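You operate a simulated robot arm through the tools that you are given. There is no shell and no other tool. Be economical: measure what you need, move in short steps, check, and stop when the job is done.

Carry out the task below with a simulated robot arm. There is one attempt and no reset: what you move stays moved.

## Task
The grey strip tripped: move one lamp to the black strip and light all four.
Fine: mind the MAX on the strips; grey and black strips switched off while you move it; press the grey strip's reset once; leave the other controls.
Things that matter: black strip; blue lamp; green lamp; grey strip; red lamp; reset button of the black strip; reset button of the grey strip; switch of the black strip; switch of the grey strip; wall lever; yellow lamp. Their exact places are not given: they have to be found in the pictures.

The check looks at the end state, three seconds after you hand in, the way a careful person would. Anything else that was tipped, shoved, dropped, spilled or broken makes it a failure.

## Robot
A 6-joint arm with a fingered hand, hanging from a carriage that runs on a rail from [-2276, 549] to [135, -32] (x, y) and turns from -6.021 to 5.969 rad about z. Base frame: it is fixed where the carriage stands at the start and does not move with it; the origin is on the floor, on the carriage's upright axis, x ahead of it, y to its left, z up. Units: mm, rad, N and s.
With the tool pointing down near the work surface it reaches from about 100 to 700 mm from the robot's upright axis, wherever it stands. Its first joint turns from -2.897 to 2.897 rad. Places, roughly: black strip [500, -100, 900]; grey strip [600, 400, 900]; reset button of the black strip [500, -200, 900]; reset button of the grey strip [600, 200, 900]; switch of the black strip [500, -100, 900]; switch of the grey strip [600, 300, 900]; wall lever [500, -100, 300]. Payload 4 kg.
The TCP is the grasp point between the finger pads, 29 mm short of the fingertips. In the tool frame z runs along the fingers and y along their closing line. Largest opening 100 mm; the body of the gripper starts 34 mm behind the TCP. The gripper is a hand of 5 fingers: y runs from the thumb to the fingers, the wrist lies at [-15, -114, -189] in the tool frame, and closing takes about 1.5 s.
Orientation is that of the tool frame in the base frame, as a unit quaternion [x, y, z, w]. With the fingers straight down and the wrist toward the robot, the tool's x, y and z point along [0, 1, 0], [1, 0, 0] and [0, 0, -1] of the base frame.

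## Interface
- The arm moves only by the tool drive_tool. Its argument "rows" is text: rows parted by semicolons, each of 7 numbers parted by spaces: the turn, a rotation vector about the tool's x, y, z in units of 60 degrees (1.0 is 60 degrees), then the shift along the tool's x, y, z in units of 400 mm (1.0 is 400 mm), then the closure in counts, from 0 (fully open) to 255 (shut). In form: wx wy wz x y z jaw; .... A call has 1 to 20 rows; each row is the pose to reach, as a shift and turn from the pose commanded when the call began, along the tool's axes at that moment. A call with a number of a shift or a turn outside -1 to 1 is refused whole. Rows are played at 5 a second. More than 50 mm and 0.15 rad between two rows, or a gripper value outside its range, and nothing of the call is played. A pose out of reach is approached as far as the arm can. The call stops where the force on the tool passes 40 N (or 10 N more than at its start, if that is more) or the arm is blocked; 0.2 s more then pass. The fingers move at their own pace (about 108 mm/s each) and stop on an object; they squeeze with about 27 N. The grip force told is the motor's: it shows also when the fingers shut on nothing. Time passes only in rows, and 0.2 s behind the last, so rows that repeat a pose let the fingers close. It gives the time, the measured TCP pose, the force on the tool (base axes), the opening and the grip force at its end, in the units of the frame above (readings bear some noise), with the torque about the TCP (base axes, N m) and any sound that the robot's microphone picked up.
- Cameras (640 x 400 px; columns grow to the right, rows downward): "scene" is now at [255.7, 1.7, 1689.9]; the picture's right is [0.00, -1.00, 0.00], its down [-0.93, -0.00, -0.36] and it looks along [0.36, 0.00, -0.93] (base axes); focal length 264 px, centre (320, 200). "wrist" rides on the gripper at [66, -86, -121] in the tool frame; the picture's right is [-0.76, 0.31, -0.58], its down [-0.59, -0.70, 0.40] and it looks along [-0.28, 0.64, 0.71] (tool axes); focal length 247 px, centre (320, 200).
- grab_frame(camera): a new picture of that camera. No time passes.
- move_column(by): slides the trunk up (or, below 0, down) by that many mm; the arm and the scene camera ride with it, the base frame stays. It gives what a move gives, with no picture.
- base_move(legs): drives the robot by 1 to 6 legs, each [ahead, left, turn to the left] in mm, mm and rad, along the robot's own axes; the way and the turn of a leg run together, so that a leg with both is an arc; at most 1500 mm and 3.142 rad a leg. The arm and the cameras ride along, it lands a little off, and it stops where it bumps. It keeps to its track: a leg is cut to what the track allows. It gives what a move gives.
- grasp_type(shape): the hand has 5 fingers and takes this shape, open, in about a second: jaw (thumb against the fingers, like two jaws); tri (thumb and two fingers); tip (a fingertip pinch); poke (one finger out to press); point (the index stretched); flat (the hand flat); cup (the hand cupped); fist (a fist). The gripper value then closes the fingers along that shape, each until it touches; the sizes above hold for jaw. It gives what a move gives, with no picture.
- pan_tilt(pan, tilt): turns the head with the scene camera to pan (to the left, within 2.705 rad either way) and tilt (down, from -0.506 to 1.204), counted from straight ahead of the robot. It gives what a move gives.
- pixel_to_xyz(camera, pixels): for up to 12 pixels [column, row] of the newest picture of that camera ("zoom" is the newest enlarged one), the place [x, y, z] in the base frame of the surface seen there, good to about 3 mm. No time passes.
- enlarge(camera, box): a new picture of the part [left, top, right, bottom] of that camera's present view, enlarged. No time passes.
- close_job(): hands the job in; it is judged then, once.

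Go step by step. Measure first, check grasps and placings, and put right what went wrong. The budget is 80 turns and 48 pictures, counting those below and the enlarged ones. Unless the task says otherwise, let go and move clear before handing in, and close with one line.

The tools are called by a JSON object that holds its "op" and its "data". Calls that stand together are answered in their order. drive_tool: Moves the arm, as the interface text tells. Its arguments: {"type":"object","properties":{"rows":{"type":"string"}},"required":["rows"]} The other tools are called the same way: move_column (by) slides the trunk up or down; grasp_type (shape) gives the hand a shape; base_move (legs) drives the base; pan_tilt (pan, tilt) turns the head that bears the scene camera; grab_frame (camera) takes a picture; pixel_to_xyz (camera, pixels) gives the place of the surface under pixels of a picture; enlarge (camera, box) takes an enlarged picture of a part of a camera's view; close_job () hands the job in.

At the start:

```text
t: 0.0
tool_pos: [484.3, 169.4, 1226.6]
tcp_rot: [0.707, 0.708, 0.002, 0.0]
wrist_force: [-0.6, 0.1, 0.4]
ft_torque: [-0.01, 0.0, 0.03]
gripper_width: 99.9
grip_force: 0.0
shape: jaw
trunk travel left (down, up): [-427.0, 173.0]
robot x, y, heading: [-1.7, -1.2, -0.001]
head pan, tilt: [0.003, 1.201]
```

scene: 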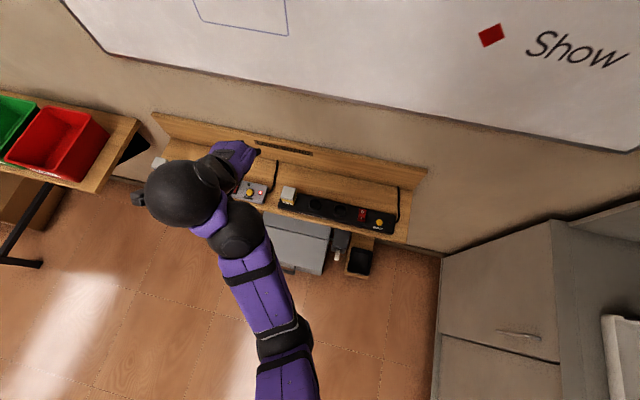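
wrist: 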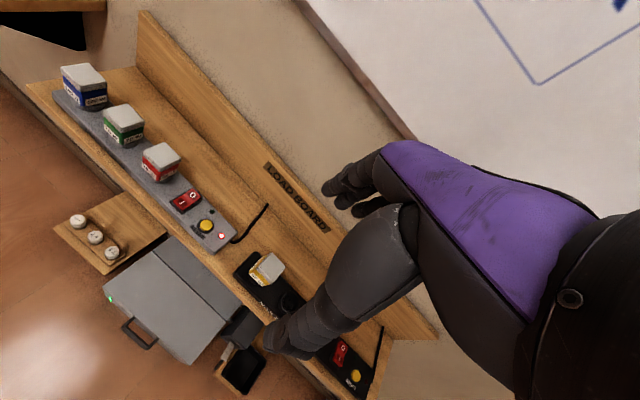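

The wrist view shows blue, green and red lamps on the grey strip (pixels ~(85,85), (123,125), (160,160)) and yellow on the black strip (266,268). I'll enlarge to read labels.

{"op": "enlarge", "data": {"camera": "wrist", "box": [40, 50, 250, 260]}}

{"op": "enlarge", "data": {"camera": "scene", "box": [230, 130, 430, 280]}}

{"op": "enlarge", "data": {"camera": "wrist", "box": [210, 220, 410, 400]}}

```text
1.90 times, centred on (145, 155) of wrist
```

zoom: 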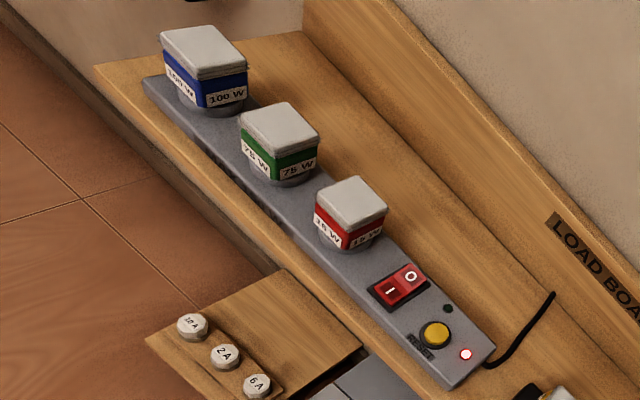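

```text
2.67 times, centred on (330, 205) of scene
```

zoom: 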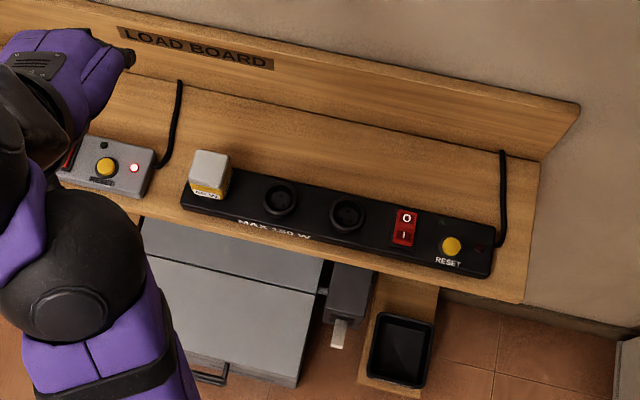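

```text
2.22 times, centred on (310, 310) of wrist
```

zoom: 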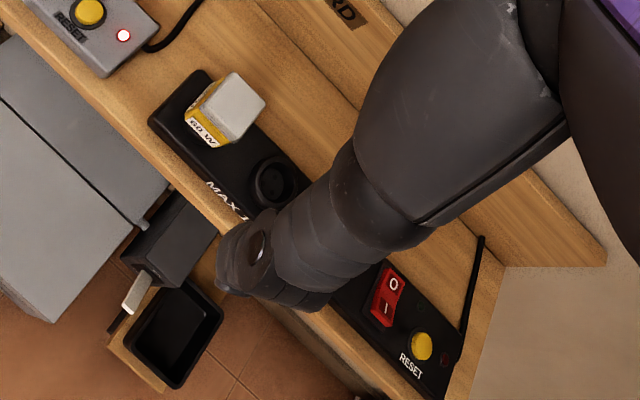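

The black strip reads MAX 150 (or 180) W, yellow 60 W, blue 100 W, green 75 W, red unclear; the grey MAX is hidden. I'll measure places, then move for a better view.

{"op": "pixel_to_xyz", "data": {"camera": "wrist", "pixels": [[84, 73], [124, 115], [161, 156], [186, 201], [206, 226], [220, 236], [268, 264], [60, 95], [215, 250], [95, 130], [340, 352], [355, 376]]}}

{"op": "pixel_to_xyz", "data": {"camera": "scene", "pixels": [[289, 192], [315, 203], [338, 210], [361, 211], [379, 223], [250, 191], [376, 190], [382, 233], [345, 240], [337, 254]]}}

```text
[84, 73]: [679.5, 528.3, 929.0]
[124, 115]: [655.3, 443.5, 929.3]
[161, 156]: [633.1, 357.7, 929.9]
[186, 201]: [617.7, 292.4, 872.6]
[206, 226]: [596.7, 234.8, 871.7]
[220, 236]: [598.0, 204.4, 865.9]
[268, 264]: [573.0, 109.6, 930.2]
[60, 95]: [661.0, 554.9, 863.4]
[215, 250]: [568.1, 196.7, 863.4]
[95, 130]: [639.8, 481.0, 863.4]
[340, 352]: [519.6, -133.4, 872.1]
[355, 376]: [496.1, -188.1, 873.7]
```

```text
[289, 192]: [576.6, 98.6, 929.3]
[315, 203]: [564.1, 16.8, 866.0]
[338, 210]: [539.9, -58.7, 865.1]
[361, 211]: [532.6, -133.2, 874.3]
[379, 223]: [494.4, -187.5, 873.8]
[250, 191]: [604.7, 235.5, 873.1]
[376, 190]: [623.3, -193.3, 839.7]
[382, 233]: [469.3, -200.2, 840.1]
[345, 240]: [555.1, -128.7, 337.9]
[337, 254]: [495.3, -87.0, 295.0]
```

Board runs along roughly (0.25, 0.97). I need the grey MAX label; first a tight zoom there.

{"op": "enlarge", "data": {"camera": "wrist", "box": [90, 110, 190, 210]}}

{"op": "drive_tool", "data": {"rows": "0 0 0 -0.1 0 0 0;0 0 0 -0.2 0 0 0;0 0 0 -0.3 0 0 0;0 0 0 -0.4 0 0 0;0 0 0 -0.5 0 0 0;0 0 0 -0.6 0 0 0;0 0 0 -0.7 0 0 0;0 0 0 -0.8 0 0 0"}}

{"op": "pan_tilt", "data": {"pan": 0.6, "tilt": 0.9}}

{"op": "grab_frame", "data": {"camera": "scene"}}

```text
4.00 times, centred on (140, 160) of wrist
```

zoom: 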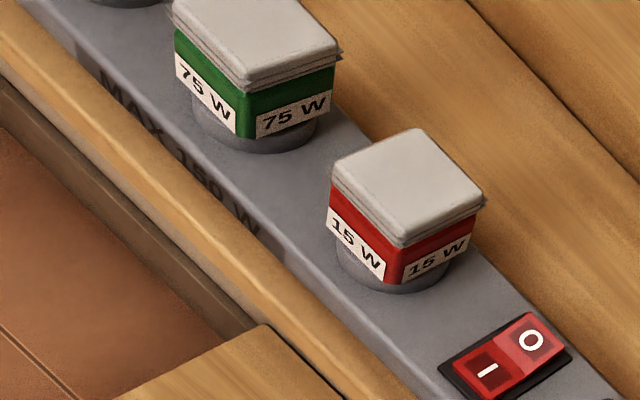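

```text
t: 1.8
tool_pos: [486.1, -150.6, 1225.6]
tcp_rot: [0.707, 0.707, 0.003, 0.002]
wrist_force: [0.4, 0.8, -1.0]
ft_torque: [-0.06, -0.02, 0.03]
gripper_width: 99.8
grip_force: 0.0
shape: jaw
out of reach, approached as far as the arm can: row 8
trunk travel left (down, up): [-427.0, 173.0]
robot x, y, heading: [-0.5, -3.0, -0.001]
head pan, tilt: [0.003, 1.201]
```

```text
t: 2.8
tool_pos: [485.7, -150.2, 1226.3]
tcp_rot: [0.707, 0.707, 0.002, 0.003]
wrist_force: [-0.6, 0.2, 0.1]
ft_torque: [0.04, -0.01, -0.03]
gripper_width: 100.0
grip_force: 0.0
shape: jaw
trunk travel left (down, up): [-427.0, 173.0]
robot x, y, heading: [0.7, -1.1, 0.004]
head pan, tilt: [0.6, 0.901]
```

```text
41 pictures are left
```

scene: 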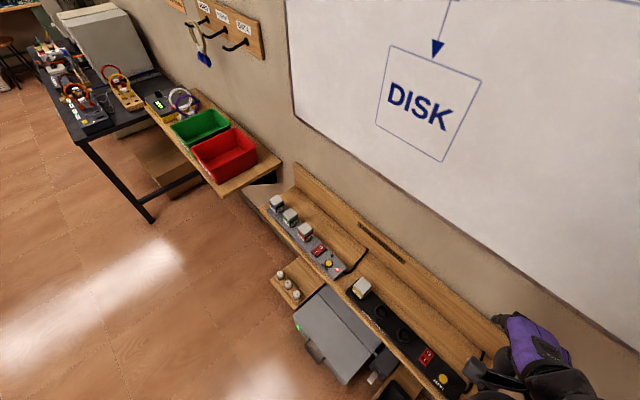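

The grey label sits around (280,235); zoom to read both.

{"op": "enlarge", "data": {"camera": "scene", "box": [260, 190, 360, 290]}}

{"op": "enlarge", "data": {"camera": "scene", "box": [335, 270, 475, 400]}}

```text
4.00 times, centred on (310, 240) of scene
```

zoom: 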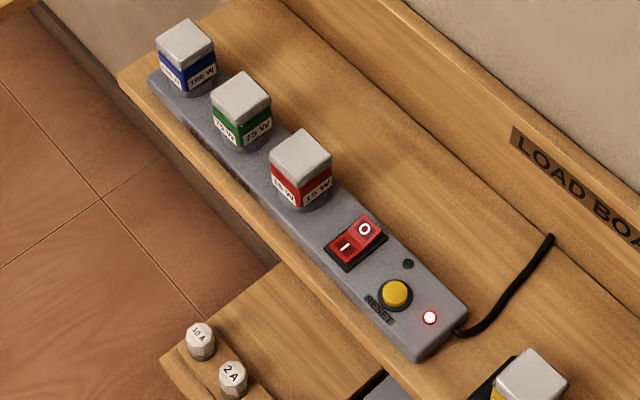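

```text
3.08 times, centred on (405, 335) of scene
```

zoom: 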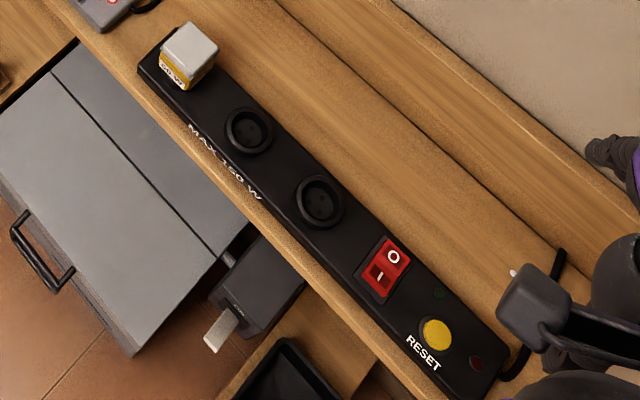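

Both strips are MAX 150 W: grey holds 100+75+15=190, black 60. Moving green (75) gives grey 115 and black 135. Now I check the switch states from the wrist camera.

{"op": "grab_frame", "data": {"camera": "wrist"}}

{"op": "enlarge", "data": {"camera": "scene", "box": [405, 335, 465, 395]}}

{"op": "enlarge", "data": {"camera": "scene", "box": [300, 225, 350, 275]}}

```text
38 pictures are left
```

wrist: 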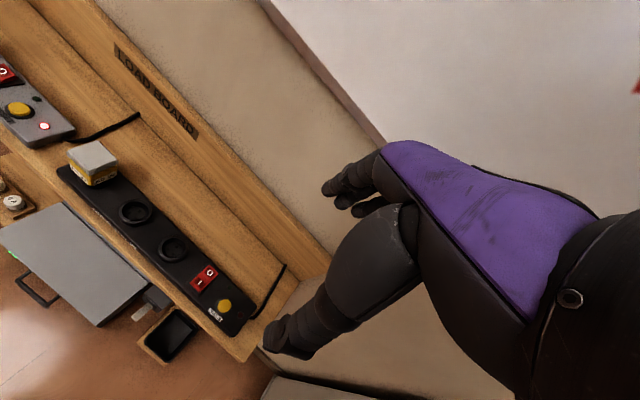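

```text
6.67 times, centred on (435, 365) of scene
```

zoom: 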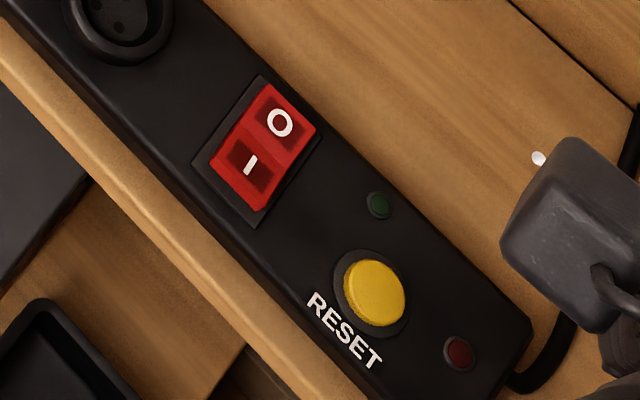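

```text
8.00 times, centred on (325, 250) of scene
```

zoom: 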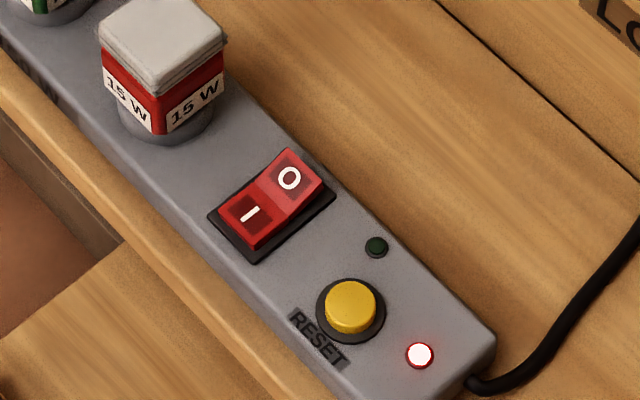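

The grey rocker looks raised on O (so it is on), the black one raised on I (off). I'll measure heights to confirm.

{"op": "pixel_to_xyz", "data": {"camera": "zoom", "pixels": [[289, 178], [284, 158], [308, 190], [249, 213], [232, 206], [262, 238], [350, 305], [270, 195], [220, 240], [200, 200]]}}

{"op": "pixel_to_xyz", "data": {"camera": "scene", "pixels": [[433, 353], [428, 359], [430, 357], [427, 362], [435, 352], [443, 379]]}}

{"op": "pixel_to_xyz", "data": {"camera": "wrist", "pixels": [[199, 282], [210, 271], [224, 305], [136, 212], [173, 249], [92, 155], [151, 297], [140, 311]]}}

```text
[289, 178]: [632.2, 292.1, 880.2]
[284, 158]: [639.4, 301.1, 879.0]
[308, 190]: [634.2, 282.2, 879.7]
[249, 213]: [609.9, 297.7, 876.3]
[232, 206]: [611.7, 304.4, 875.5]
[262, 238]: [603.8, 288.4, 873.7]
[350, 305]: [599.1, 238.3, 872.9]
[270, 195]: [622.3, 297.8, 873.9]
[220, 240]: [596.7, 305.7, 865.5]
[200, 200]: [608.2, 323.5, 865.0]
```

```text
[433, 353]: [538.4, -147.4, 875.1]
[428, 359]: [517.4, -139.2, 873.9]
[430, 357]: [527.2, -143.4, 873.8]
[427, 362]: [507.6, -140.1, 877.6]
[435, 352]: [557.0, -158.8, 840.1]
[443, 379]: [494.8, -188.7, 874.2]
```

```text
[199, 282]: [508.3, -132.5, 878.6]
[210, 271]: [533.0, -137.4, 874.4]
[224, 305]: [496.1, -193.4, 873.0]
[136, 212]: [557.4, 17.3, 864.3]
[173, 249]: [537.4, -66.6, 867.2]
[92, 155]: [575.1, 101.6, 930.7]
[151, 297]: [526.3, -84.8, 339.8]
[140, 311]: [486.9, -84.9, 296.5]
```

Confirmed: grey is ON (O end ~880 high), black is OFF (I end ~878). I retract the arm and drive the carriage forward along the rail.

{"op": "drive_tool", "data": {"rows": "0 0 0 0.08 -0.05 0 0;0 0 0 0.16 -0.1 0 0;0 0 0 0.24 -0.15 0 0;0 0 0 0.32 -0.2 0 0;0 0 0 0.4 -0.25 0 0;0 0 0 0.48 -0.28 0 0;0 0 0 0.56 -0.3 0 0;0 0 0 0.64 -0.3 0 0;0 0 0 0.74 -0.3 0 0;0 0 0 0.84 -0.3 0 0;0 0 0 0.94 -0.3 0 0"}}

{"op": "base_move", "data": {"legs": [[131, -31, 0]]}}

{"op": "grasp_type", "data": {"shape": "poke"}}

{"op": "grab_frame", "data": {"camera": "wrist"}}

```text
t: 5.2
tool_pos: [391.5, 209.7, 1171.4]
tcp_rot: [0.704, 0.71, 0.009, 0.0]
wrist_force: [1.1, -0.2, -0.3]
ft_torque: [0.02, -0.01, -0.02]
gripper_width: 99.9
grip_force: 0.1
shape: jaw
out of reach, approached as far as the arm can: row 1, 2, 3, 4, 5, 6, 7, 8, 9, 10, 11
trunk travel left (down, up): [-427.0, 173.0]
robot x, y, heading: [-4.1, -0.4, 0.002]
head pan, tilt: [0.6, 0.901]
```

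```text
t: 6.5
tool_pos: [523.6, 177.8, 1171.1]
tcp_rot: [0.705, 0.709, 0.009, -0.001]
wrist_force: [-0.4, 0.5, -0.6]
ft_torque: [-0.02, 0.0, -0.02]
gripper_width: 99.9
grip_force: 0.2
shape: jaw
trunk travel left (down, up): [-427.0, 173.0]
robot x, y, heading: [132.6, -30.6, -0.002]
head pan, tilt: [0.6, 0.901]
```

```text
t: 7.4
tool_pos: [524.4, 176.6, 1170.4]
tcp_rot: [0.704, 0.71, 0.008, -0.002]
wrist_force: [0.7, -0.5, 0.3]
ft_torque: [0.0, -0.01, -0.03]
gripper_width: 0.0
grip_force: 0.0
shape: poke
trunk travel left (down, up): [-427.0, 173.0]
robot x, y, heading: [128.1, -36.2, -0.002]
head pan, tilt: [0.6, 0.901]
```

```text
35 pictures are left
```

wrist: 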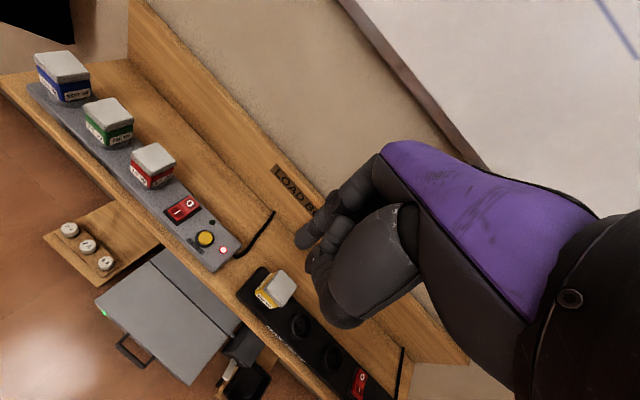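

Poke shape is on; I need the pointing finger's tip relative to the TCP, so I zoom and measure it.

{"op": "enlarge", "data": {"camera": "wrist", "box": [270, 130, 450, 340]}}

{"op": "enlarge", "data": {"camera": "scene", "box": [340, 140, 640, 400]}}

```text
1.90 times, centred on (360, 235) of wrist
```

zoom: 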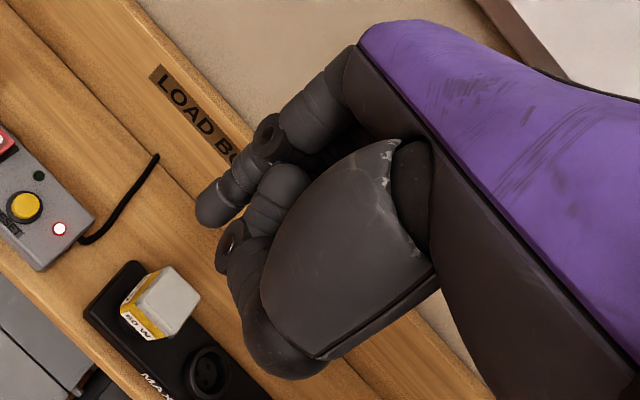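

```text
1.54 times, centred on (490, 270) of scene
```

zoom: 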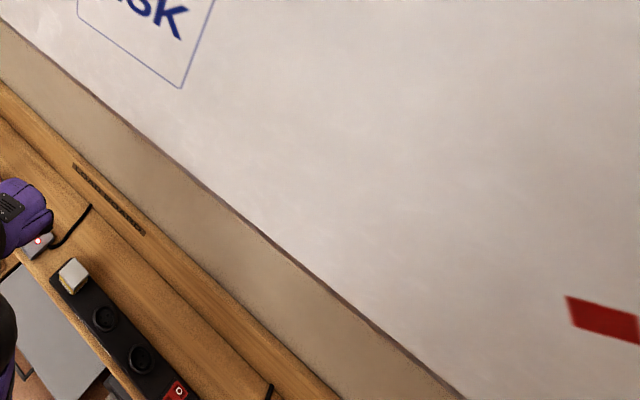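

{"op": "pixel_to_xyz", "data": {"camera": "wrist", "pixels": [[300, 242], [303, 246], [298, 238], [305, 240], [318, 228], [335, 210], [365, 190], [318, 262], [335, 322], [340, 290], [312, 278]]}}

```text
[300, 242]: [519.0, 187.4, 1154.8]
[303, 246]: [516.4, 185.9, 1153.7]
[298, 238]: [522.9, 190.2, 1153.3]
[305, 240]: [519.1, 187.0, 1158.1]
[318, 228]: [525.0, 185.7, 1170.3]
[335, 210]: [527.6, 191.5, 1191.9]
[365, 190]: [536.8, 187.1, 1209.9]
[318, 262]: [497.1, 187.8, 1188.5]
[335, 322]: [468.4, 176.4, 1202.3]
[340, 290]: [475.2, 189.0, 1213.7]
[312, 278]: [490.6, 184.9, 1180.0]
```

The poke fingertip lies on the TCP axis about 27 mm below it. I move above the O end of the grey switch (633, 291), staying ~40 mm above.

{"op": "drive_tool", "data": {"rows": "0 0 -0.06 0.036 0.034 0.07 0;0 0 -0.12 0.072 0.068 0.14 0;0 0 -0.18 0.108 0.102 0.21 0;0 0 -0.24 0.144 0.136 0.27 0;0 0 -0.3 0.18 0.17 0.33 0;0 0 -0.36 0.216 0.204 0.39 0;0 0 -0.42 0.25 0.238 0.45 0;0 0 -0.477 0.286 0.2715 0.51 0;0 0 -0.477 0.286 0.2715 0.563 0"}}

{"op": "grab_frame", "data": {"camera": "wrist"}}

```text
t: 9.4
tool_pos: [636.0, 296.0, 951.3]
tcp_rot: [0.506, 0.863, 0.009, 0.002]
wrist_force: [0.7, -0.9, 0.3]
ft_torque: [0.01, 0.03, 0.03]
gripper_width: 0.1
grip_force: 0.0
shape: poke
out of reach, approached as far as the arm can: row 4, 5, 6, 7
trunk travel left (down, up): [-427.0, 173.0]
robot x, y, heading: [130.6, -33.1, -0.006]
head pan, tilt: [0.6, 0.901]
```

```text
32 pictures are left
```

wrist: 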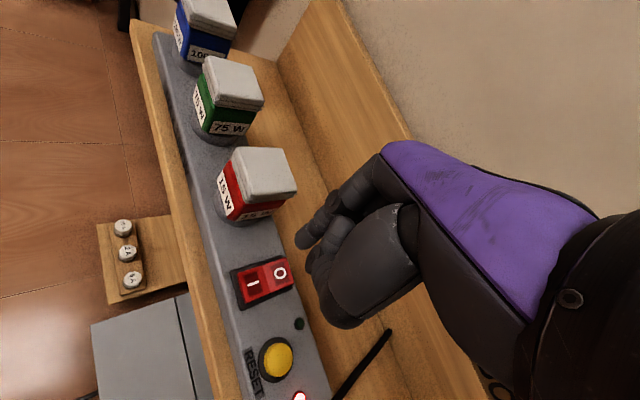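

{"op": "pixel_to_xyz", "data": {"camera": "wrist", "pixels": [[281, 272], [287, 268], [285, 285], [253, 283], [244, 287], [278, 359], [268, 175], [232, 82], [306, 240], [310, 244], [302, 237]]}}

```text
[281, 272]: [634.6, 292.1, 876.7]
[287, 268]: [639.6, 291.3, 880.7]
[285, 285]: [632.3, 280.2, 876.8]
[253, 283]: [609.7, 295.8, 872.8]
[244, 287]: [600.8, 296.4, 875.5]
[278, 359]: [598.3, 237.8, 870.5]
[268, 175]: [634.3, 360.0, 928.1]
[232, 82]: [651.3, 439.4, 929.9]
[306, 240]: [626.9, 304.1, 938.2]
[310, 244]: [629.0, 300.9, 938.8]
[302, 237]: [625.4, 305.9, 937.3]
```

The fingertip sits about 6 mm along +tool x from the TCP axis. I correct and press the grey O end in fine steps.

{"op": "drive_tool", "data": {"rows": "0 0 0 -0.0267 -0.0035 0 0;0 0 0 -0.0267 -0.0035 0.05 0;0 0 0 -0.0267 -0.0035 0.09 0;0 0 0 -0.0267 -0.0035 0.1 0;0 0 0 -0.0267 -0.0035 0.105 0;0 0 0 -0.0267 -0.0035 0.11 0;0 0 0 -0.0267 -0.0035 0.115 0;0 0 0 -0.0267 -0.0035 0.12 0;0 0 0 -0.0267 -0.0035 0.125 0"}}

{"op": "grab_frame", "data": {"camera": "wrist"}}

```text
t: 11.4
tool_pos: [640.7, 287.1, 899.9]
tcp_rot: [0.508, 0.861, 0.011, 0.001]
wrist_force: [0.2, -3.3, 12.4]
ft_torque: [-0.05, 0.0, 0.02]
gripper_width: 0.0
grip_force: 0.0
shape: poke
trunk travel left (down, up): [-427.0, 173.0]
robot x, y, heading: [131.5, -29.6, -0.009]
head pan, tilt: [0.6, 0.901]
```

```text
31 pictures are left
```

wrist: 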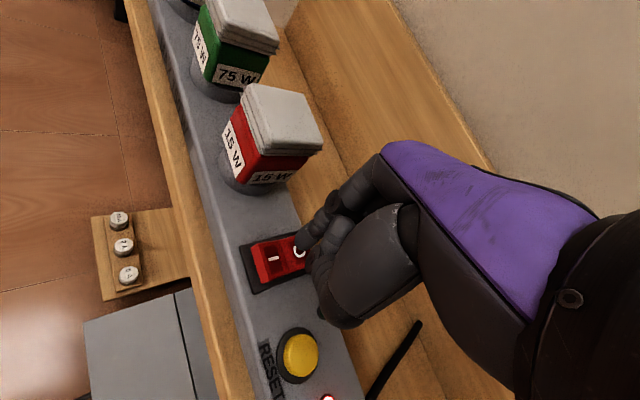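

Contact at 12 N on O, no click yet. I push a bit further.

{"op": "drive_tool", "data": {"rows": "0 0 0 0 0 0.003 0;0 0 0 0 0 0.006 0;0 0 0 0 0 0.009 0;0 0 0 0 0 0.012 0;0 0 0 0 0 0.015 0;0 0 0 0 0 0.018 0"}}

{"op": "enlarge", "data": {"camera": "wrist", "box": [220, 200, 360, 400]}}

```text
t: 12.8
tool_pos: [644.0, 291.0, 899.9]
tcp_rot: [0.507, 0.862, 0.016, 0.006]
wrist_force: [-2.8, -0.7, 16.5]
ft_torque: [0.12, 0.04, 0.05]
gripper_width: 0.1
grip_force: 0.1
shape: poke
trunk travel left (down, up): [-427.0, 173.0]
robot x, y, heading: [132.5, -32.8, -0.007]
head pan, tilt: [0.6, 0.901]
stopped in row 6: the force on the tool passed its limit at 40 N (the readings are from after the stop); the commanded pose is now the measured one
```

```text
2.00 times, centred on (290, 300) of wrist
```

zoom: 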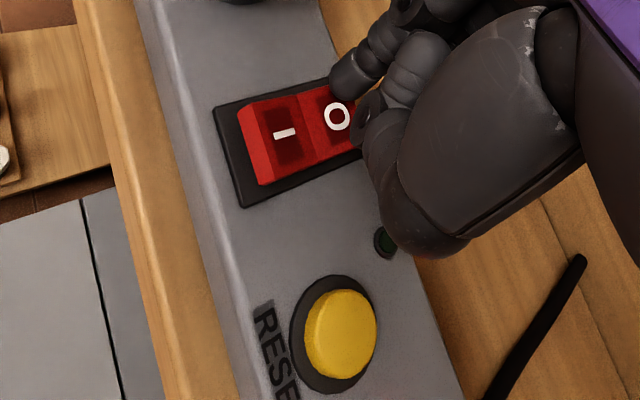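

The I end is now raised, so grey is OFF. I lift clear, change to jaw and look again.

{"op": "drive_tool", "data": {"rows": "0 0 0 0 0 -0.06 0;0 0 0 0 -0.05 -0.16 0;0 0 0 0 -0.1 -0.26 0;0 0 0 0 -0.12 -0.36 0"}}

{"op": "grasp_type", "data": {"shape": "jaw"}}

{"op": "grab_frame", "data": {"camera": "wrist"}}

```text
t: 13.8
tool_pos: [595.0, 261.7, 1036.5]
tcp_rot: [0.506, 0.863, 0.013, 0.004]
wrist_force: [-0.8, 0.3, 0.1]
ft_torque: [0.0, -0.02, 0.01]
gripper_width: 0.0
grip_force: 0.1
shape: poke
trunk travel left (down, up): [-427.0, 173.0]
robot x, y, heading: [133.6, -32.4, -0.003]
head pan, tilt: [0.6, 0.901]
```

```text
t: 14.7
tool_pos: [596.3, 262.7, 1036.3]
tcp_rot: [0.506, 0.862, 0.014, 0.004]
wrist_force: [-0.4, 0.2, 0.4]
ft_torque: [0.01, 0.01, -0.04]
gripper_width: 100.0
grip_force: 0.0
shape: jaw
trunk travel left (down, up): [-427.0, 173.0]
robot x, y, heading: [131.4, -26.0, -0.002]
head pan, tilt: [0.6, 0.901]
```

```text
29 pictures are left
```

wrist: 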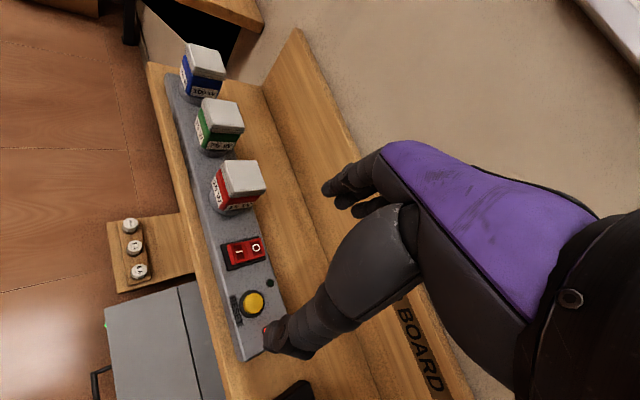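

{"op": "enlarge", "data": {"camera": "wrist", "box": [170, 30, 290, 230]}}

```text
2.00 times, centred on (230, 130) of wrist
```

zoom: 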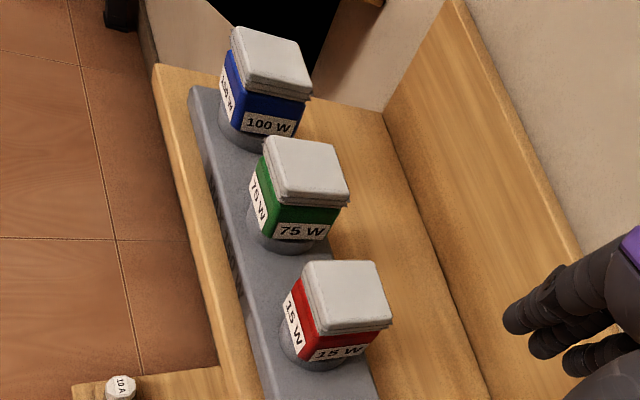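

{"op": "pixel_to_xyz", "data": {"camera": "zoom", "pixels": [[270, 140], [334, 148], [344, 194], [282, 192], [307, 167], [345, 296], [308, 266], [376, 268], [270, 60], [440, 290], [420, 170], [258, 215]]}}

{"op": "pixel_to_xyz", "data": {"camera": "wrist", "pixels": [[330, 190], [345, 203], [365, 210], [270, 345], [280, 325]]}}

```text
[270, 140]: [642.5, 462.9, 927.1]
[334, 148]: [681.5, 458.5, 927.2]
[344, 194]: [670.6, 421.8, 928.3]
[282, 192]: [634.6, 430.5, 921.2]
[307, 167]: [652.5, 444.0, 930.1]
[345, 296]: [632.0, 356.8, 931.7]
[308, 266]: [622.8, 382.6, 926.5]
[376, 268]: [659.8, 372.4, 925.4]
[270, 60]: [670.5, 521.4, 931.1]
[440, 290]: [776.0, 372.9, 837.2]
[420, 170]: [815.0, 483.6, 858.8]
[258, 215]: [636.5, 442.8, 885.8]
```

```text
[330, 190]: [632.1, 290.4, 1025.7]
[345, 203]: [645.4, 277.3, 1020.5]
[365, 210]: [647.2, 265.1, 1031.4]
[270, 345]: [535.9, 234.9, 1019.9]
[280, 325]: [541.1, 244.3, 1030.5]
```

Green lamp top centre is about (657, 443, 929), sides parallel to the strip. I move over it with the closing line across the board, fingertips still ~40 mm above the lamps, to test reach.

{"op": "drive_tool", "data": {"rows": "0 0 0.09 0.04 0.044 0 0;0 0 0.18 0.08 0.088 0 0;0 0 0.27 0.12 0.132 0 0;0 0 0.36 0.16 0.176 0.02 0;0 0 0.45 0.2 0.22 0.04 0;0 0 0.54 0.24 0.264 0.06 0;0 0 0.63 0.28 0.308 0.08 0;0 0 0.719 0.3185 0.353 0.08 0;0 0 0.719 0.3185 0.353 0.08 0"}}

{"op": "grab_frame", "data": {"camera": "wrist"}}

```text
t: 16.6
tool_pos: [645.3, 436.8, 1014.0]
tcp_rot: [0.788, 0.616, 0.015, -0.002]
wrist_force: [-0.1, 0.1, -0.4]
ft_torque: [-0.02, -0.02, -0.01]
gripper_width: 99.9
grip_force: 0.0
shape: jaw
out of reach, approached as far as the arm can: row 8, 9
trunk travel left (down, up): [-427.0, 173.0]
robot x, y, heading: [129.6, -34.9, -0.003]
head pan, tilt: [0.6, 0.901]
```

```text
27 pictures are left
```

wrist: 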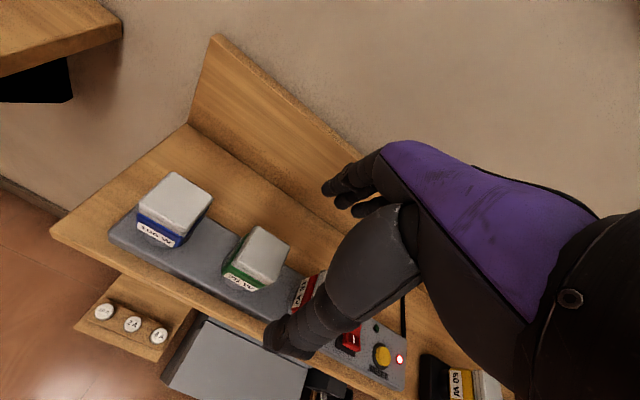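

Reach is 12 mm short at this height; a lower shoulder should extend it. I raise the tool 200 mm and then lower the trunk by the same amount.

{"op": "drive_tool", "data": {"rows": "0 0 0 0 -0.02 -0.1 0;0 0 0 0 -0.04 -0.2 0;0 0 0 0 -0.06 -0.3 0;0 0 0 0 -0.06 -0.4 0;0 0 0 0 -0.06 -0.5 0;0 0 0 0 -0.06 -0.55 0"}}

{"op": "move_column", "data": {"by": -150}}

```text
t: 18.1
tool_pos: [636.5, 462.3, 1229.2]
tcp_rot: [0.788, 0.615, 0.012, 0.0]
wrist_force: [-0.2, 0.4, 0.1]
ft_torque: [0.03, -0.04, 0.03]
gripper_width: 100.0
grip_force: 0.2
shape: jaw
out of reach, approached as far as the arm can: row 1, 2, 4, 5, 6
trunk travel left (down, up): [-427.0, 173.0]
robot x, y, heading: [131.0, -30.6, -0.003]
head pan, tilt: [0.6, 0.901]
```

```text
t: 19.8
tool_pos: [636.6, 460.2, 1078.8]
tcp_rot: [0.788, 0.615, 0.013, -0.002]
wrist_force: [0.1, 0.3, 0.6]
ft_torque: [0.02, -0.01, -0.01]
gripper_width: 99.8
grip_force: 0.0
shape: jaw
trunk travel left (down, up): [-277.0, 323.0]
robot x, y, heading: [132.4, -35.9, -0.001]
head pan, tilt: [0.6, 0.901]
```

{"op": "drive_tool", "data": {"rows": "0 0 0 -0.01 0.02 0.05 0;0 0 0 -0.02 0.04 0.1 0;0 0 0 -0.029 0.06 0.15 0;0 0 0 -0.029 0.06 0.19 0;0 0 0 -0.029 0.06 0.19 0"}}

{"op": "grab_frame", "data": {"camera": "wrist"}}

{"op": "grab_frame", "data": {"camera": "scene"}}

```text
t: 21.0
tool_pos: [657.9, 445.2, 1002.3]
tcp_rot: [0.789, 0.614, 0.013, -0.001]
wrist_force: [0.0, 0.7, -0.2]
ft_torque: [0.04, -0.03, 0.0]
gripper_width: 100.1
grip_force: 0.1
shape: jaw
trunk travel left (down, up): [-277.0, 323.0]
robot x, y, heading: [129.3, -31.7, -0.0]
head pan, tilt: [0.6, 0.901]
```

```text
26 pictures are left
```

wrist: 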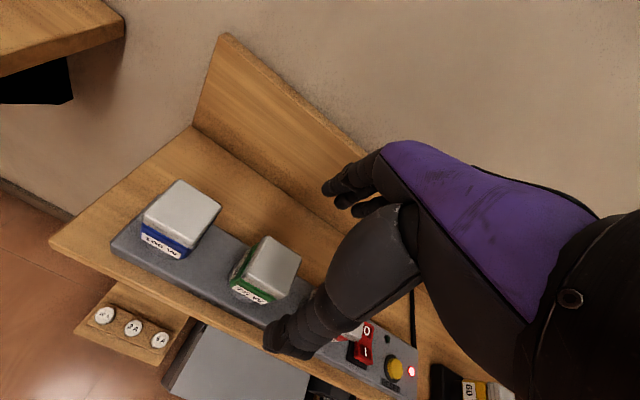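

```text
25 pictures are left
```

scene: 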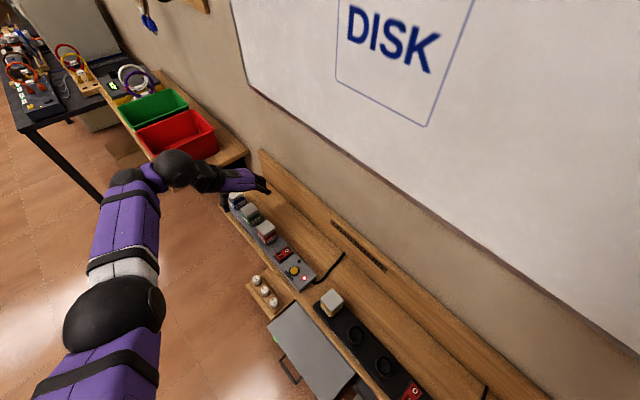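

Reach is good now at (658, 445). I re-measure the lamp and finger positions before descending.

{"op": "pixel_to_xyz", "data": {"camera": "wrist", "pixels": [[264, 238], [299, 252], [287, 292], [244, 276], [272, 265], [327, 187], [345, 203], [270, 345], [280, 325], [300, 350], [365, 208]]}}

```text
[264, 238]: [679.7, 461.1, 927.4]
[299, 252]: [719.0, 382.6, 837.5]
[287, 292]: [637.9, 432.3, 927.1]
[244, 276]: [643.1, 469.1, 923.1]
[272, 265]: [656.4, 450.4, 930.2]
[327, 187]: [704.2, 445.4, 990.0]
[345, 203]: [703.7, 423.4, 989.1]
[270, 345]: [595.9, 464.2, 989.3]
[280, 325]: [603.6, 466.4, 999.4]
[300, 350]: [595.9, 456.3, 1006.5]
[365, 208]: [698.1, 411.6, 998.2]
```

Alignment is within a few mm. I descend 86 mm and close.

{"op": "drive_tool", "data": {"rows": "0 0 0 0 0 0.06 0;0 0 0 0 0 0.12 0;0 0 0 0 0 0.17 0;0 0 0 0 0 0.2 0;0 0 0 0 0 0.213 0;0 0 0 0 0 0.213 0"}}

{"op": "grab_frame", "data": {"camera": "wrist"}}

```text
t: 22.4
tool_pos: [660.8, 447.8, 918.9]
tcp_rot: [0.789, 0.615, 0.013, -0.002]
wrist_force: [-0.3, -0.2, -0.6]
ft_torque: [-0.01, -0.01, -0.01]
gripper_width: 99.9
grip_force: 0.1
shape: jaw
trunk travel left (down, up): [-277.0, 323.0]
robot x, y, heading: [128.0, -30.0, -0.006]
head pan, tilt: [0.6, 0.901]
```

```text
24 pictures are left
```

wrist: 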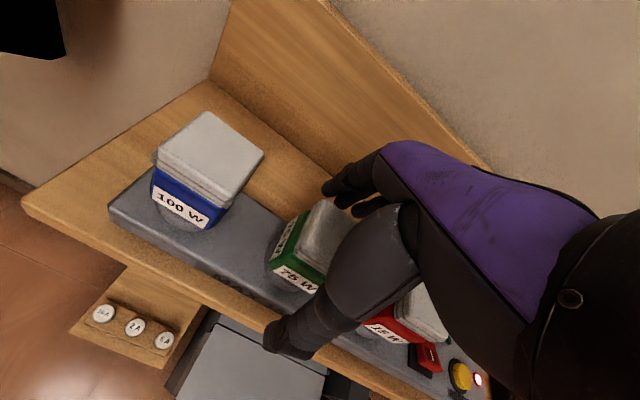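

The fingers straddle the green lamp with red and blue clear. I close.

{"op": "drive_tool", "data": {"rows": "0 0 0 0 0 0 60;0 0 0 0 0 0 120;0 0 0 0 0 0 180;0 0 0 0 0 0 255;0 0 0 0 0 0 255;0 0 0 0 0 0 255;0 0 0 0 0 0 255;0 0 0 0 0 0 255;0 0 0 0 0 0 255"}}

{"op": "grab_frame", "data": {"camera": "wrist"}}

```text
t: 24.4
tool_pos: [659.4, 446.6, 919.0]
tcp_rot: [0.788, 0.615, 0.013, -0.001]
wrist_force: [-0.8, 0.3, 0.3]
ft_torque: [0.02, -0.02, -0.01]
gripper_width: 35.7
grip_force: 27.0
shape: jaw
trunk travel left (down, up): [-277.0, 323.0]
robot x, y, heading: [129.0, -33.2, -0.003]
head pan, tilt: [0.6, 0.901]
```

```text
23 pictures are left
```

wrist: 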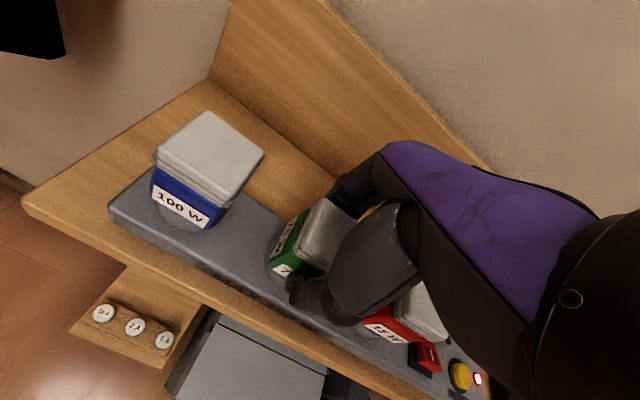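

Held with 27 N at 36 mm. I pull straight up slowly.

{"op": "drive_tool", "data": {"rows": "0 0 0 0 0 -0.015 255;0 0 0 0 0 -0.03 255;0 0 0 0 0 -0.05 255;0 0 0 0 0 -0.08 255;0 0 0 0 0 -0.12 255;0 0 0 0 0 -0.17 255;0 0 0 0 0 -0.23 255;0 0 0 0 0 -0.3 255"}}

{"op": "grab_frame", "data": {"camera": "wrist"}}

```text
t: 26.2
tool_pos: [654.7, 445.8, 1036.7]
tcp_rot: [0.788, 0.615, 0.012, -0.001]
wrist_force: [-0.2, 0.6, -1.5]
ft_torque: [0.02, 0.03, -0.01]
gripper_width: 35.6
grip_force: 26.4
shape: jaw
trunk travel left (down, up): [-277.0, 323.0]
robot x, y, heading: [134.7, -34.1, -0.001]
head pan, tilt: [0.6, 0.901]
```

```text
22 pictures are left
```

wrist: 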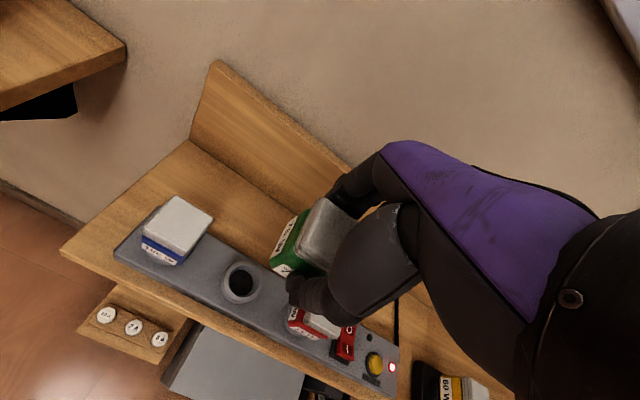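

The lamp is out, leaving the empty grey socket at (241,282). I measure that socket for the grip offset, then carry the lamp toward the black strip.

{"op": "pixel_to_xyz", "data": {"camera": "wrist", "pixels": [[227, 268], [260, 281], [237, 303], [223, 284], [257, 295], [247, 264], [243, 284]]}}

{"op": "drive_tool", "data": {"rows": "0 0 0 -0.08 0.002 0 255;0 0 0 -0.17 0.005 0 255;0 0 0 -0.27 0.008 0 255;0 0 0 -0.37 0.011 0 255;0 0 0 -0.47 0.014 0 255;0 0 0 -0.57 0.017 0 255;0 0 0 -0.67 0.02 0 255;0 0 0 -0.77 0.023 0 255;0 0 0 -0.86 0.026 0 255;0 0 0 -0.92 0.03 0 255;0 0 0 -0.97 0.03 0 255;0 0 0 -0.97 0.03 0 255"}}

{"op": "grab_frame", "data": {"camera": "wrist"}}

```text
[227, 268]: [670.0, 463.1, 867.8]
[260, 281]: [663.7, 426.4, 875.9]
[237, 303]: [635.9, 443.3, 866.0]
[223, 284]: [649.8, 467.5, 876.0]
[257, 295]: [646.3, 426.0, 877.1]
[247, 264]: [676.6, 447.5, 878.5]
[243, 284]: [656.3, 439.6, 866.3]
```

```text
t: 28.8
tool_pos: [658.2, 66.6, 898.2]
tcp_rot: [0.788, 0.616, 0.014, -0.001]
wrist_force: [-1.1, -0.6, -1.8]
ft_torque: [0.05, -0.02, 0.0]
gripper_width: 35.0
grip_force: 27.1
shape: jaw
out of reach, approached as far as the arm can: row 1, 2, 3, 4, 5, 6, 7, 8, 9, 10, 11, 12
trunk travel left (down, up): [-277.0, 323.0]
robot x, y, heading: [133.6, -31.4, 0.002]
head pan, tilt: [0.6, 0.901]
```

```text
21 pictures are left
```

wrist: 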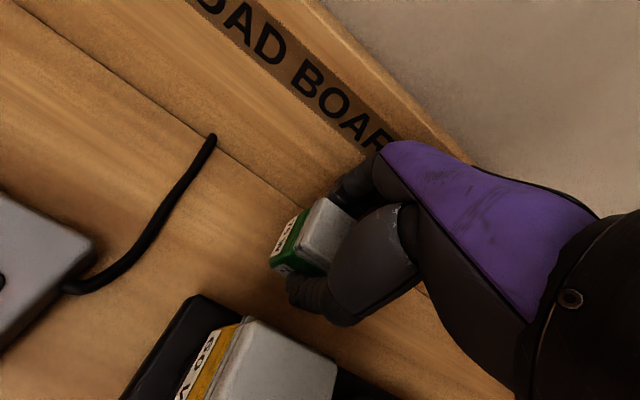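

The arm was too folded with the lowered trunk and drifted low behind the black strip (lamp still held, no contact force). I raise the trunk back 150 mm straight up, then inspect.

{"op": "move_column", "data": {"by": 150}}

{"op": "grab_frame", "data": {"camera": "scene"}}

```text
t: 30.6
tool_pos: [659.4, 66.0, 1048.5]
tcp_rot: [0.788, 0.615, 0.014, -0.001]
wrist_force: [-0.1, -0.7, -1.9]
ft_torque: [-0.04, 0.01, 0.03]
gripper_width: 35.1
grip_force: 27.0
shape: jaw
trunk travel left (down, up): [-427.0, 173.0]
robot x, y, heading: [132.5, -33.8, -0.004]
head pan, tilt: [0.6, 0.901]
```

```text
20 pictures are left
```

scene: 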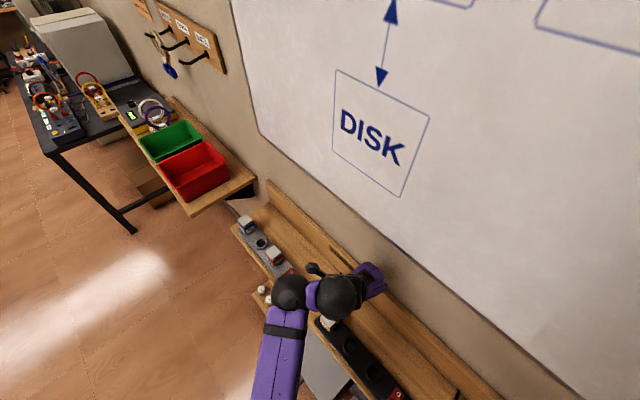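

Lamps and strips all look undisturbed. I drive the carriage back to give the arm room for the black strip.

{"op": "base_move", "data": {"legs": [[-132, 31, 0]]}}

{"op": "grab_frame", "data": {"camera": "wrist"}}

```text
t: 31.9
tool_pos: [525.9, 100.9, 1047.5]
tcp_rot: [0.787, 0.617, 0.014, -0.001]
wrist_force: [0.0, 0.5, -1.0]
ft_torque: [-0.07, 0.0, 0.0]
gripper_width: 35.4
grip_force: 26.9
shape: jaw
trunk travel left (down, up): [-427.0, 173.0]
robot x, y, heading: [4.3, 0.3, 0.0]
head pan, tilt: [0.6, 0.901]
```

```text
19 pictures are left
```

wrist: 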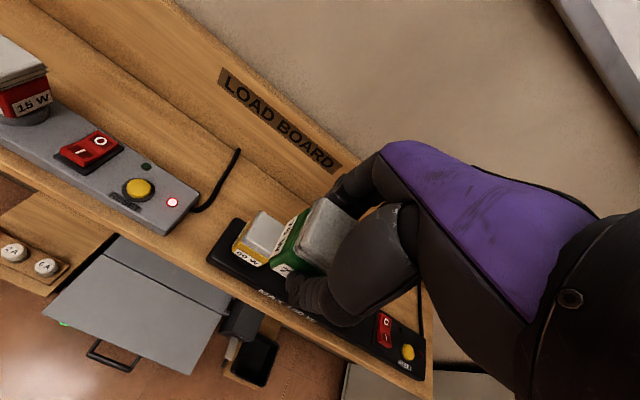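

I turn the head to the black strip to measure socket centres precisely.

{"op": "pan_tilt", "data": {"pan": -0.15, "tilt": 1.05}}

{"op": "grab_frame", "data": {"camera": "scene"}}

```text
t: 33.0
tool_pos: [526.1, 100.8, 1048.0]
tcp_rot: [0.788, 0.616, 0.013, -0.001]
wrist_force: [-0.3, 0.5, -1.5]
ft_torque: [-0.02, -0.01, 0.01]
gripper_width: 35.1
grip_force: 27.4
shape: jaw
trunk travel left (down, up): [-427.0, 173.0]
robot x, y, heading: [-2.9, 1.8, -0.002]
head pan, tilt: [-0.15, 1.051]
```

```text
18 pictures are left
```

scene: 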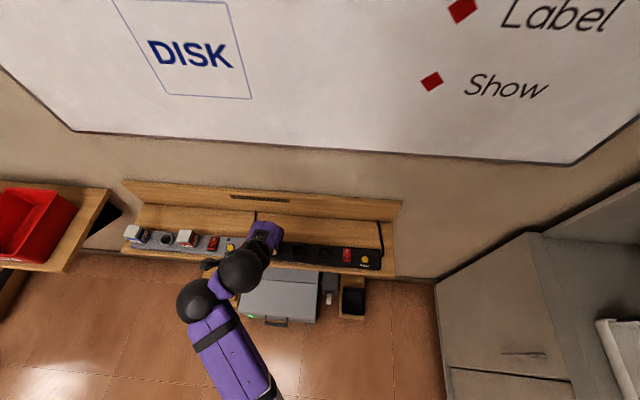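

{"op": "enlarge", "data": {"camera": "scene", "box": [270, 220, 390, 295]}}

```text
5.33 times, centred on (330, 258) of scene
```

zoom: 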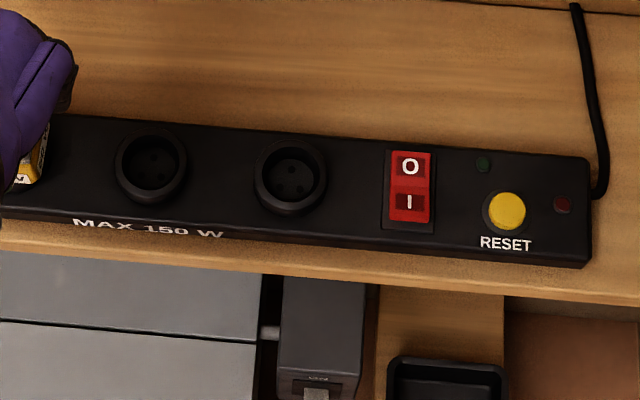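

{"op": "pixel_to_xyz", "data": {"camera": "zoom", "pixels": [[120, 165], [183, 168], [152, 138], [150, 196], [260, 176], [322, 178], [292, 146], [290, 207], [152, 168], [291, 177], [410, 205], [410, 214]]}}

```text
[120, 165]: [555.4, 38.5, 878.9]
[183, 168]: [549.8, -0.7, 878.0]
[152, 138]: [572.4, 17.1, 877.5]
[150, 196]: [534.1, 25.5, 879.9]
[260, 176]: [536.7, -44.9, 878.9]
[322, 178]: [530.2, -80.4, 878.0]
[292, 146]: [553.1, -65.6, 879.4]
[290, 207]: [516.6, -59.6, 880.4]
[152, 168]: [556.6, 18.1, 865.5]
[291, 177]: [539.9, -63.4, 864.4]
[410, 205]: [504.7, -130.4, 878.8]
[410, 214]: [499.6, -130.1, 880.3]
```

Socket 2 of black is centred at (553, 20, ~878), matching the grip offset found at the grey socket. I move over it and come down partway.

{"op": "drive_tool", "data": {"rows": "0 0 0 -0.06 0.04 0 255;0 0 0 -0.12 0.08 0 255;0 0 0 -0.1764 0.118 0 255;0 0 0 -0.1764 0.118 0.06 255;0 0 0 -0.1764 0.118 0.12 255;0 0 0 -0.1764 0.118 0.19 255;0 0 0 -0.1764 0.118 0.19 255"}}

{"op": "grab_frame", "data": {"camera": "wrist"}}

{"op": "enlarge", "data": {"camera": "scene", "box": [230, 200, 390, 300]}}

```text
t: 34.6
tool_pos: [557.1, 22.3, 970.0]
tcp_rot: [0.787, 0.617, 0.015, -0.001]
wrist_force: [0.3, -0.7, -1.6]
ft_torque: [-0.03, -0.01, -0.02]
gripper_width: 35.1
grip_force: 26.7
shape: jaw
trunk travel left (down, up): [-427.0, 173.0]
robot x, y, heading: [3.1, -1.7, 0.002]
head pan, tilt: [-0.15, 1.051]
```

```text
16 pictures are left
```

wrist: 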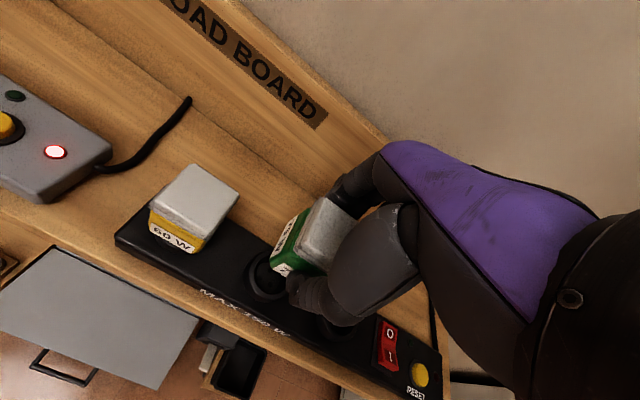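

```text
4.00 times, centred on (310, 250) of scene
```

zoom: 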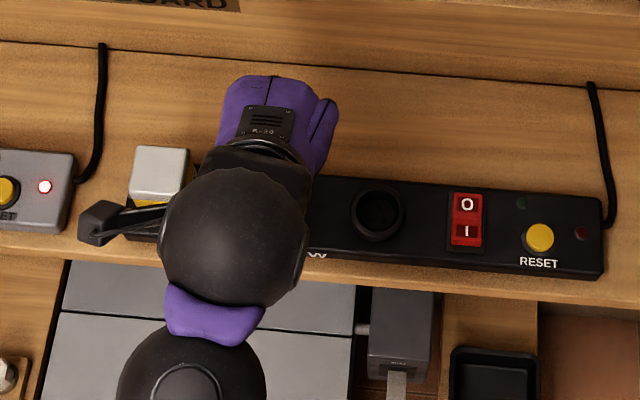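

{"op": "enlarge", "data": {"camera": "wrist", "box": [140, 150, 380, 320]}}

```text
2.35 times, centred on (260, 235) of wrist
```

zoom: 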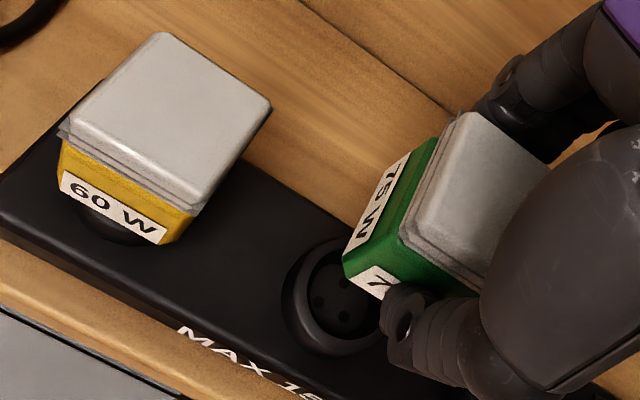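

{"op": "pixel_to_xyz", "data": {"camera": "zoom", "pixels": [[165, 38], [266, 105], [192, 205], [72, 125], [168, 120], [465, 118], [410, 232], [485, 280], [480, 185], [350, 262], [432, 145], [70, 150]]}}

```text
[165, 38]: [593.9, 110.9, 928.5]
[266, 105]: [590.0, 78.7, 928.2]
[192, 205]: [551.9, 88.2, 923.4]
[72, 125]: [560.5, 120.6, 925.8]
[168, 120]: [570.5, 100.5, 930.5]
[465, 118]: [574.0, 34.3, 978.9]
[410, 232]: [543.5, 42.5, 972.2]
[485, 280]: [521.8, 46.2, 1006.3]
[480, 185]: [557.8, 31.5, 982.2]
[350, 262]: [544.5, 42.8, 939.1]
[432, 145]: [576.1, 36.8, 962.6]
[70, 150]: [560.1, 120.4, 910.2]
```

{"op": "pixel_to_xyz", "data": {"camera": "zoom", "pixels": [[287, 295], [292, 318], [312, 343], [340, 350], [300, 262], [322, 243], [372, 338], [335, 297], [318, 301], [344, 313], [331, 280]]}}

```text
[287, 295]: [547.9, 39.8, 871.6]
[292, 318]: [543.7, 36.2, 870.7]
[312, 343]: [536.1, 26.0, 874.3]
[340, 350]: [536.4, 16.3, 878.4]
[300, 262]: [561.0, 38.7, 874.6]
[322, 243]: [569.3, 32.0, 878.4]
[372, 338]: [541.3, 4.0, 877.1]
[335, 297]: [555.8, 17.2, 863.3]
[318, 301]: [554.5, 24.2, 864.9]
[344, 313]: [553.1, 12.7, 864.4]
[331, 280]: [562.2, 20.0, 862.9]
```

The rim fit gives the socket at (554, 20) and the held lamp's centre at about (554, 20): aligned. I lower it slowly into the socket.

{"op": "drive_tool", "data": {"rows": "0 0 0 -0.002 -0.002 0.04 255;0 0 0 -0.002 -0.002 0.07 255;0 0 0 -0.002 -0.002 0.09 255;0 0 0 -0.002 -0.002 0.1 255;0 0 0 -0.002 -0.002 0.11 255;0 0 0 -0.002 -0.002 0.117 255;0 0 0 -0.002 -0.002 0.123 255;0 0 0 -0.002 -0.002 0.128 255"}}

{"op": "enlarge", "data": {"camera": "wrist", "box": [140, 120, 400, 320]}}

```text
t: 36.4
tool_pos: [557.0, 22.1, 918.6]
tcp_rot: [0.787, 0.617, 0.013, 0.0]
wrist_force: [0.6, -0.2, -0.9]
ft_torque: [0.0, -0.03, 0.01]
gripper_width: 35.3
grip_force: 27.1
shape: jaw
trunk travel left (down, up): [-427.0, 173.0]
robot x, y, heading: [-2.9, 1.0, 0.004]
head pan, tilt: [-0.15, 1.051]
```

```text
2.00 times, centred on (270, 220) of wrist
```

zoom: 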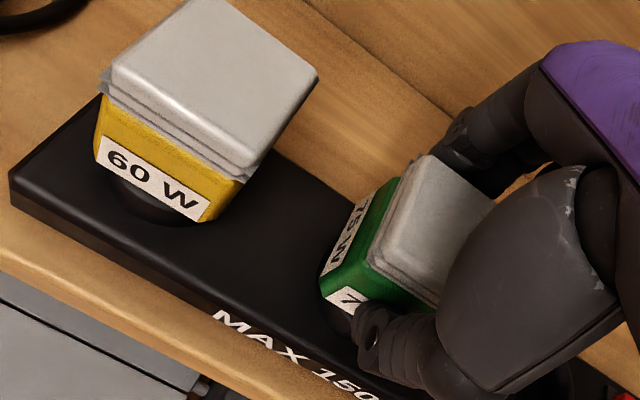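

It is down to about the seated height without force; I press gently for seating.

{"op": "drive_tool", "data": {"rows": "0 0 0 0 0 0.004 255;0 0 0 0 0 0.008 255;0 0 0 0 0 0.012 255;0 0 0 0 0 0.015 255"}}

{"op": "pixel_to_xyz", "data": {"camera": "zoom", "pixels": [[215, 75], [430, 220], [165, 160], [430, 165], [385, 255]]}}

```text
t: 37.4
tool_pos: [559.3, 22.9, 916.3]
tcp_rot: [0.787, 0.616, 0.017, 0.0]
wrist_force: [-12.5, -4.1, 33.2]
ft_torque: [-0.08, 0.34, -0.07]
gripper_width: 38.9
grip_force: 27.2
shape: jaw
trunk travel left (down, up): [-427.0, 173.0]
robot x, y, heading: [0.3, 1.1, 0.0]
head pan, tilt: [-0.15, 1.051]
```

```text
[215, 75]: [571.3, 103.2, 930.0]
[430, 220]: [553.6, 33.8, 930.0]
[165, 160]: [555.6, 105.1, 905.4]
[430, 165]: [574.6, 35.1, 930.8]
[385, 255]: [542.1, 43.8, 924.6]
```

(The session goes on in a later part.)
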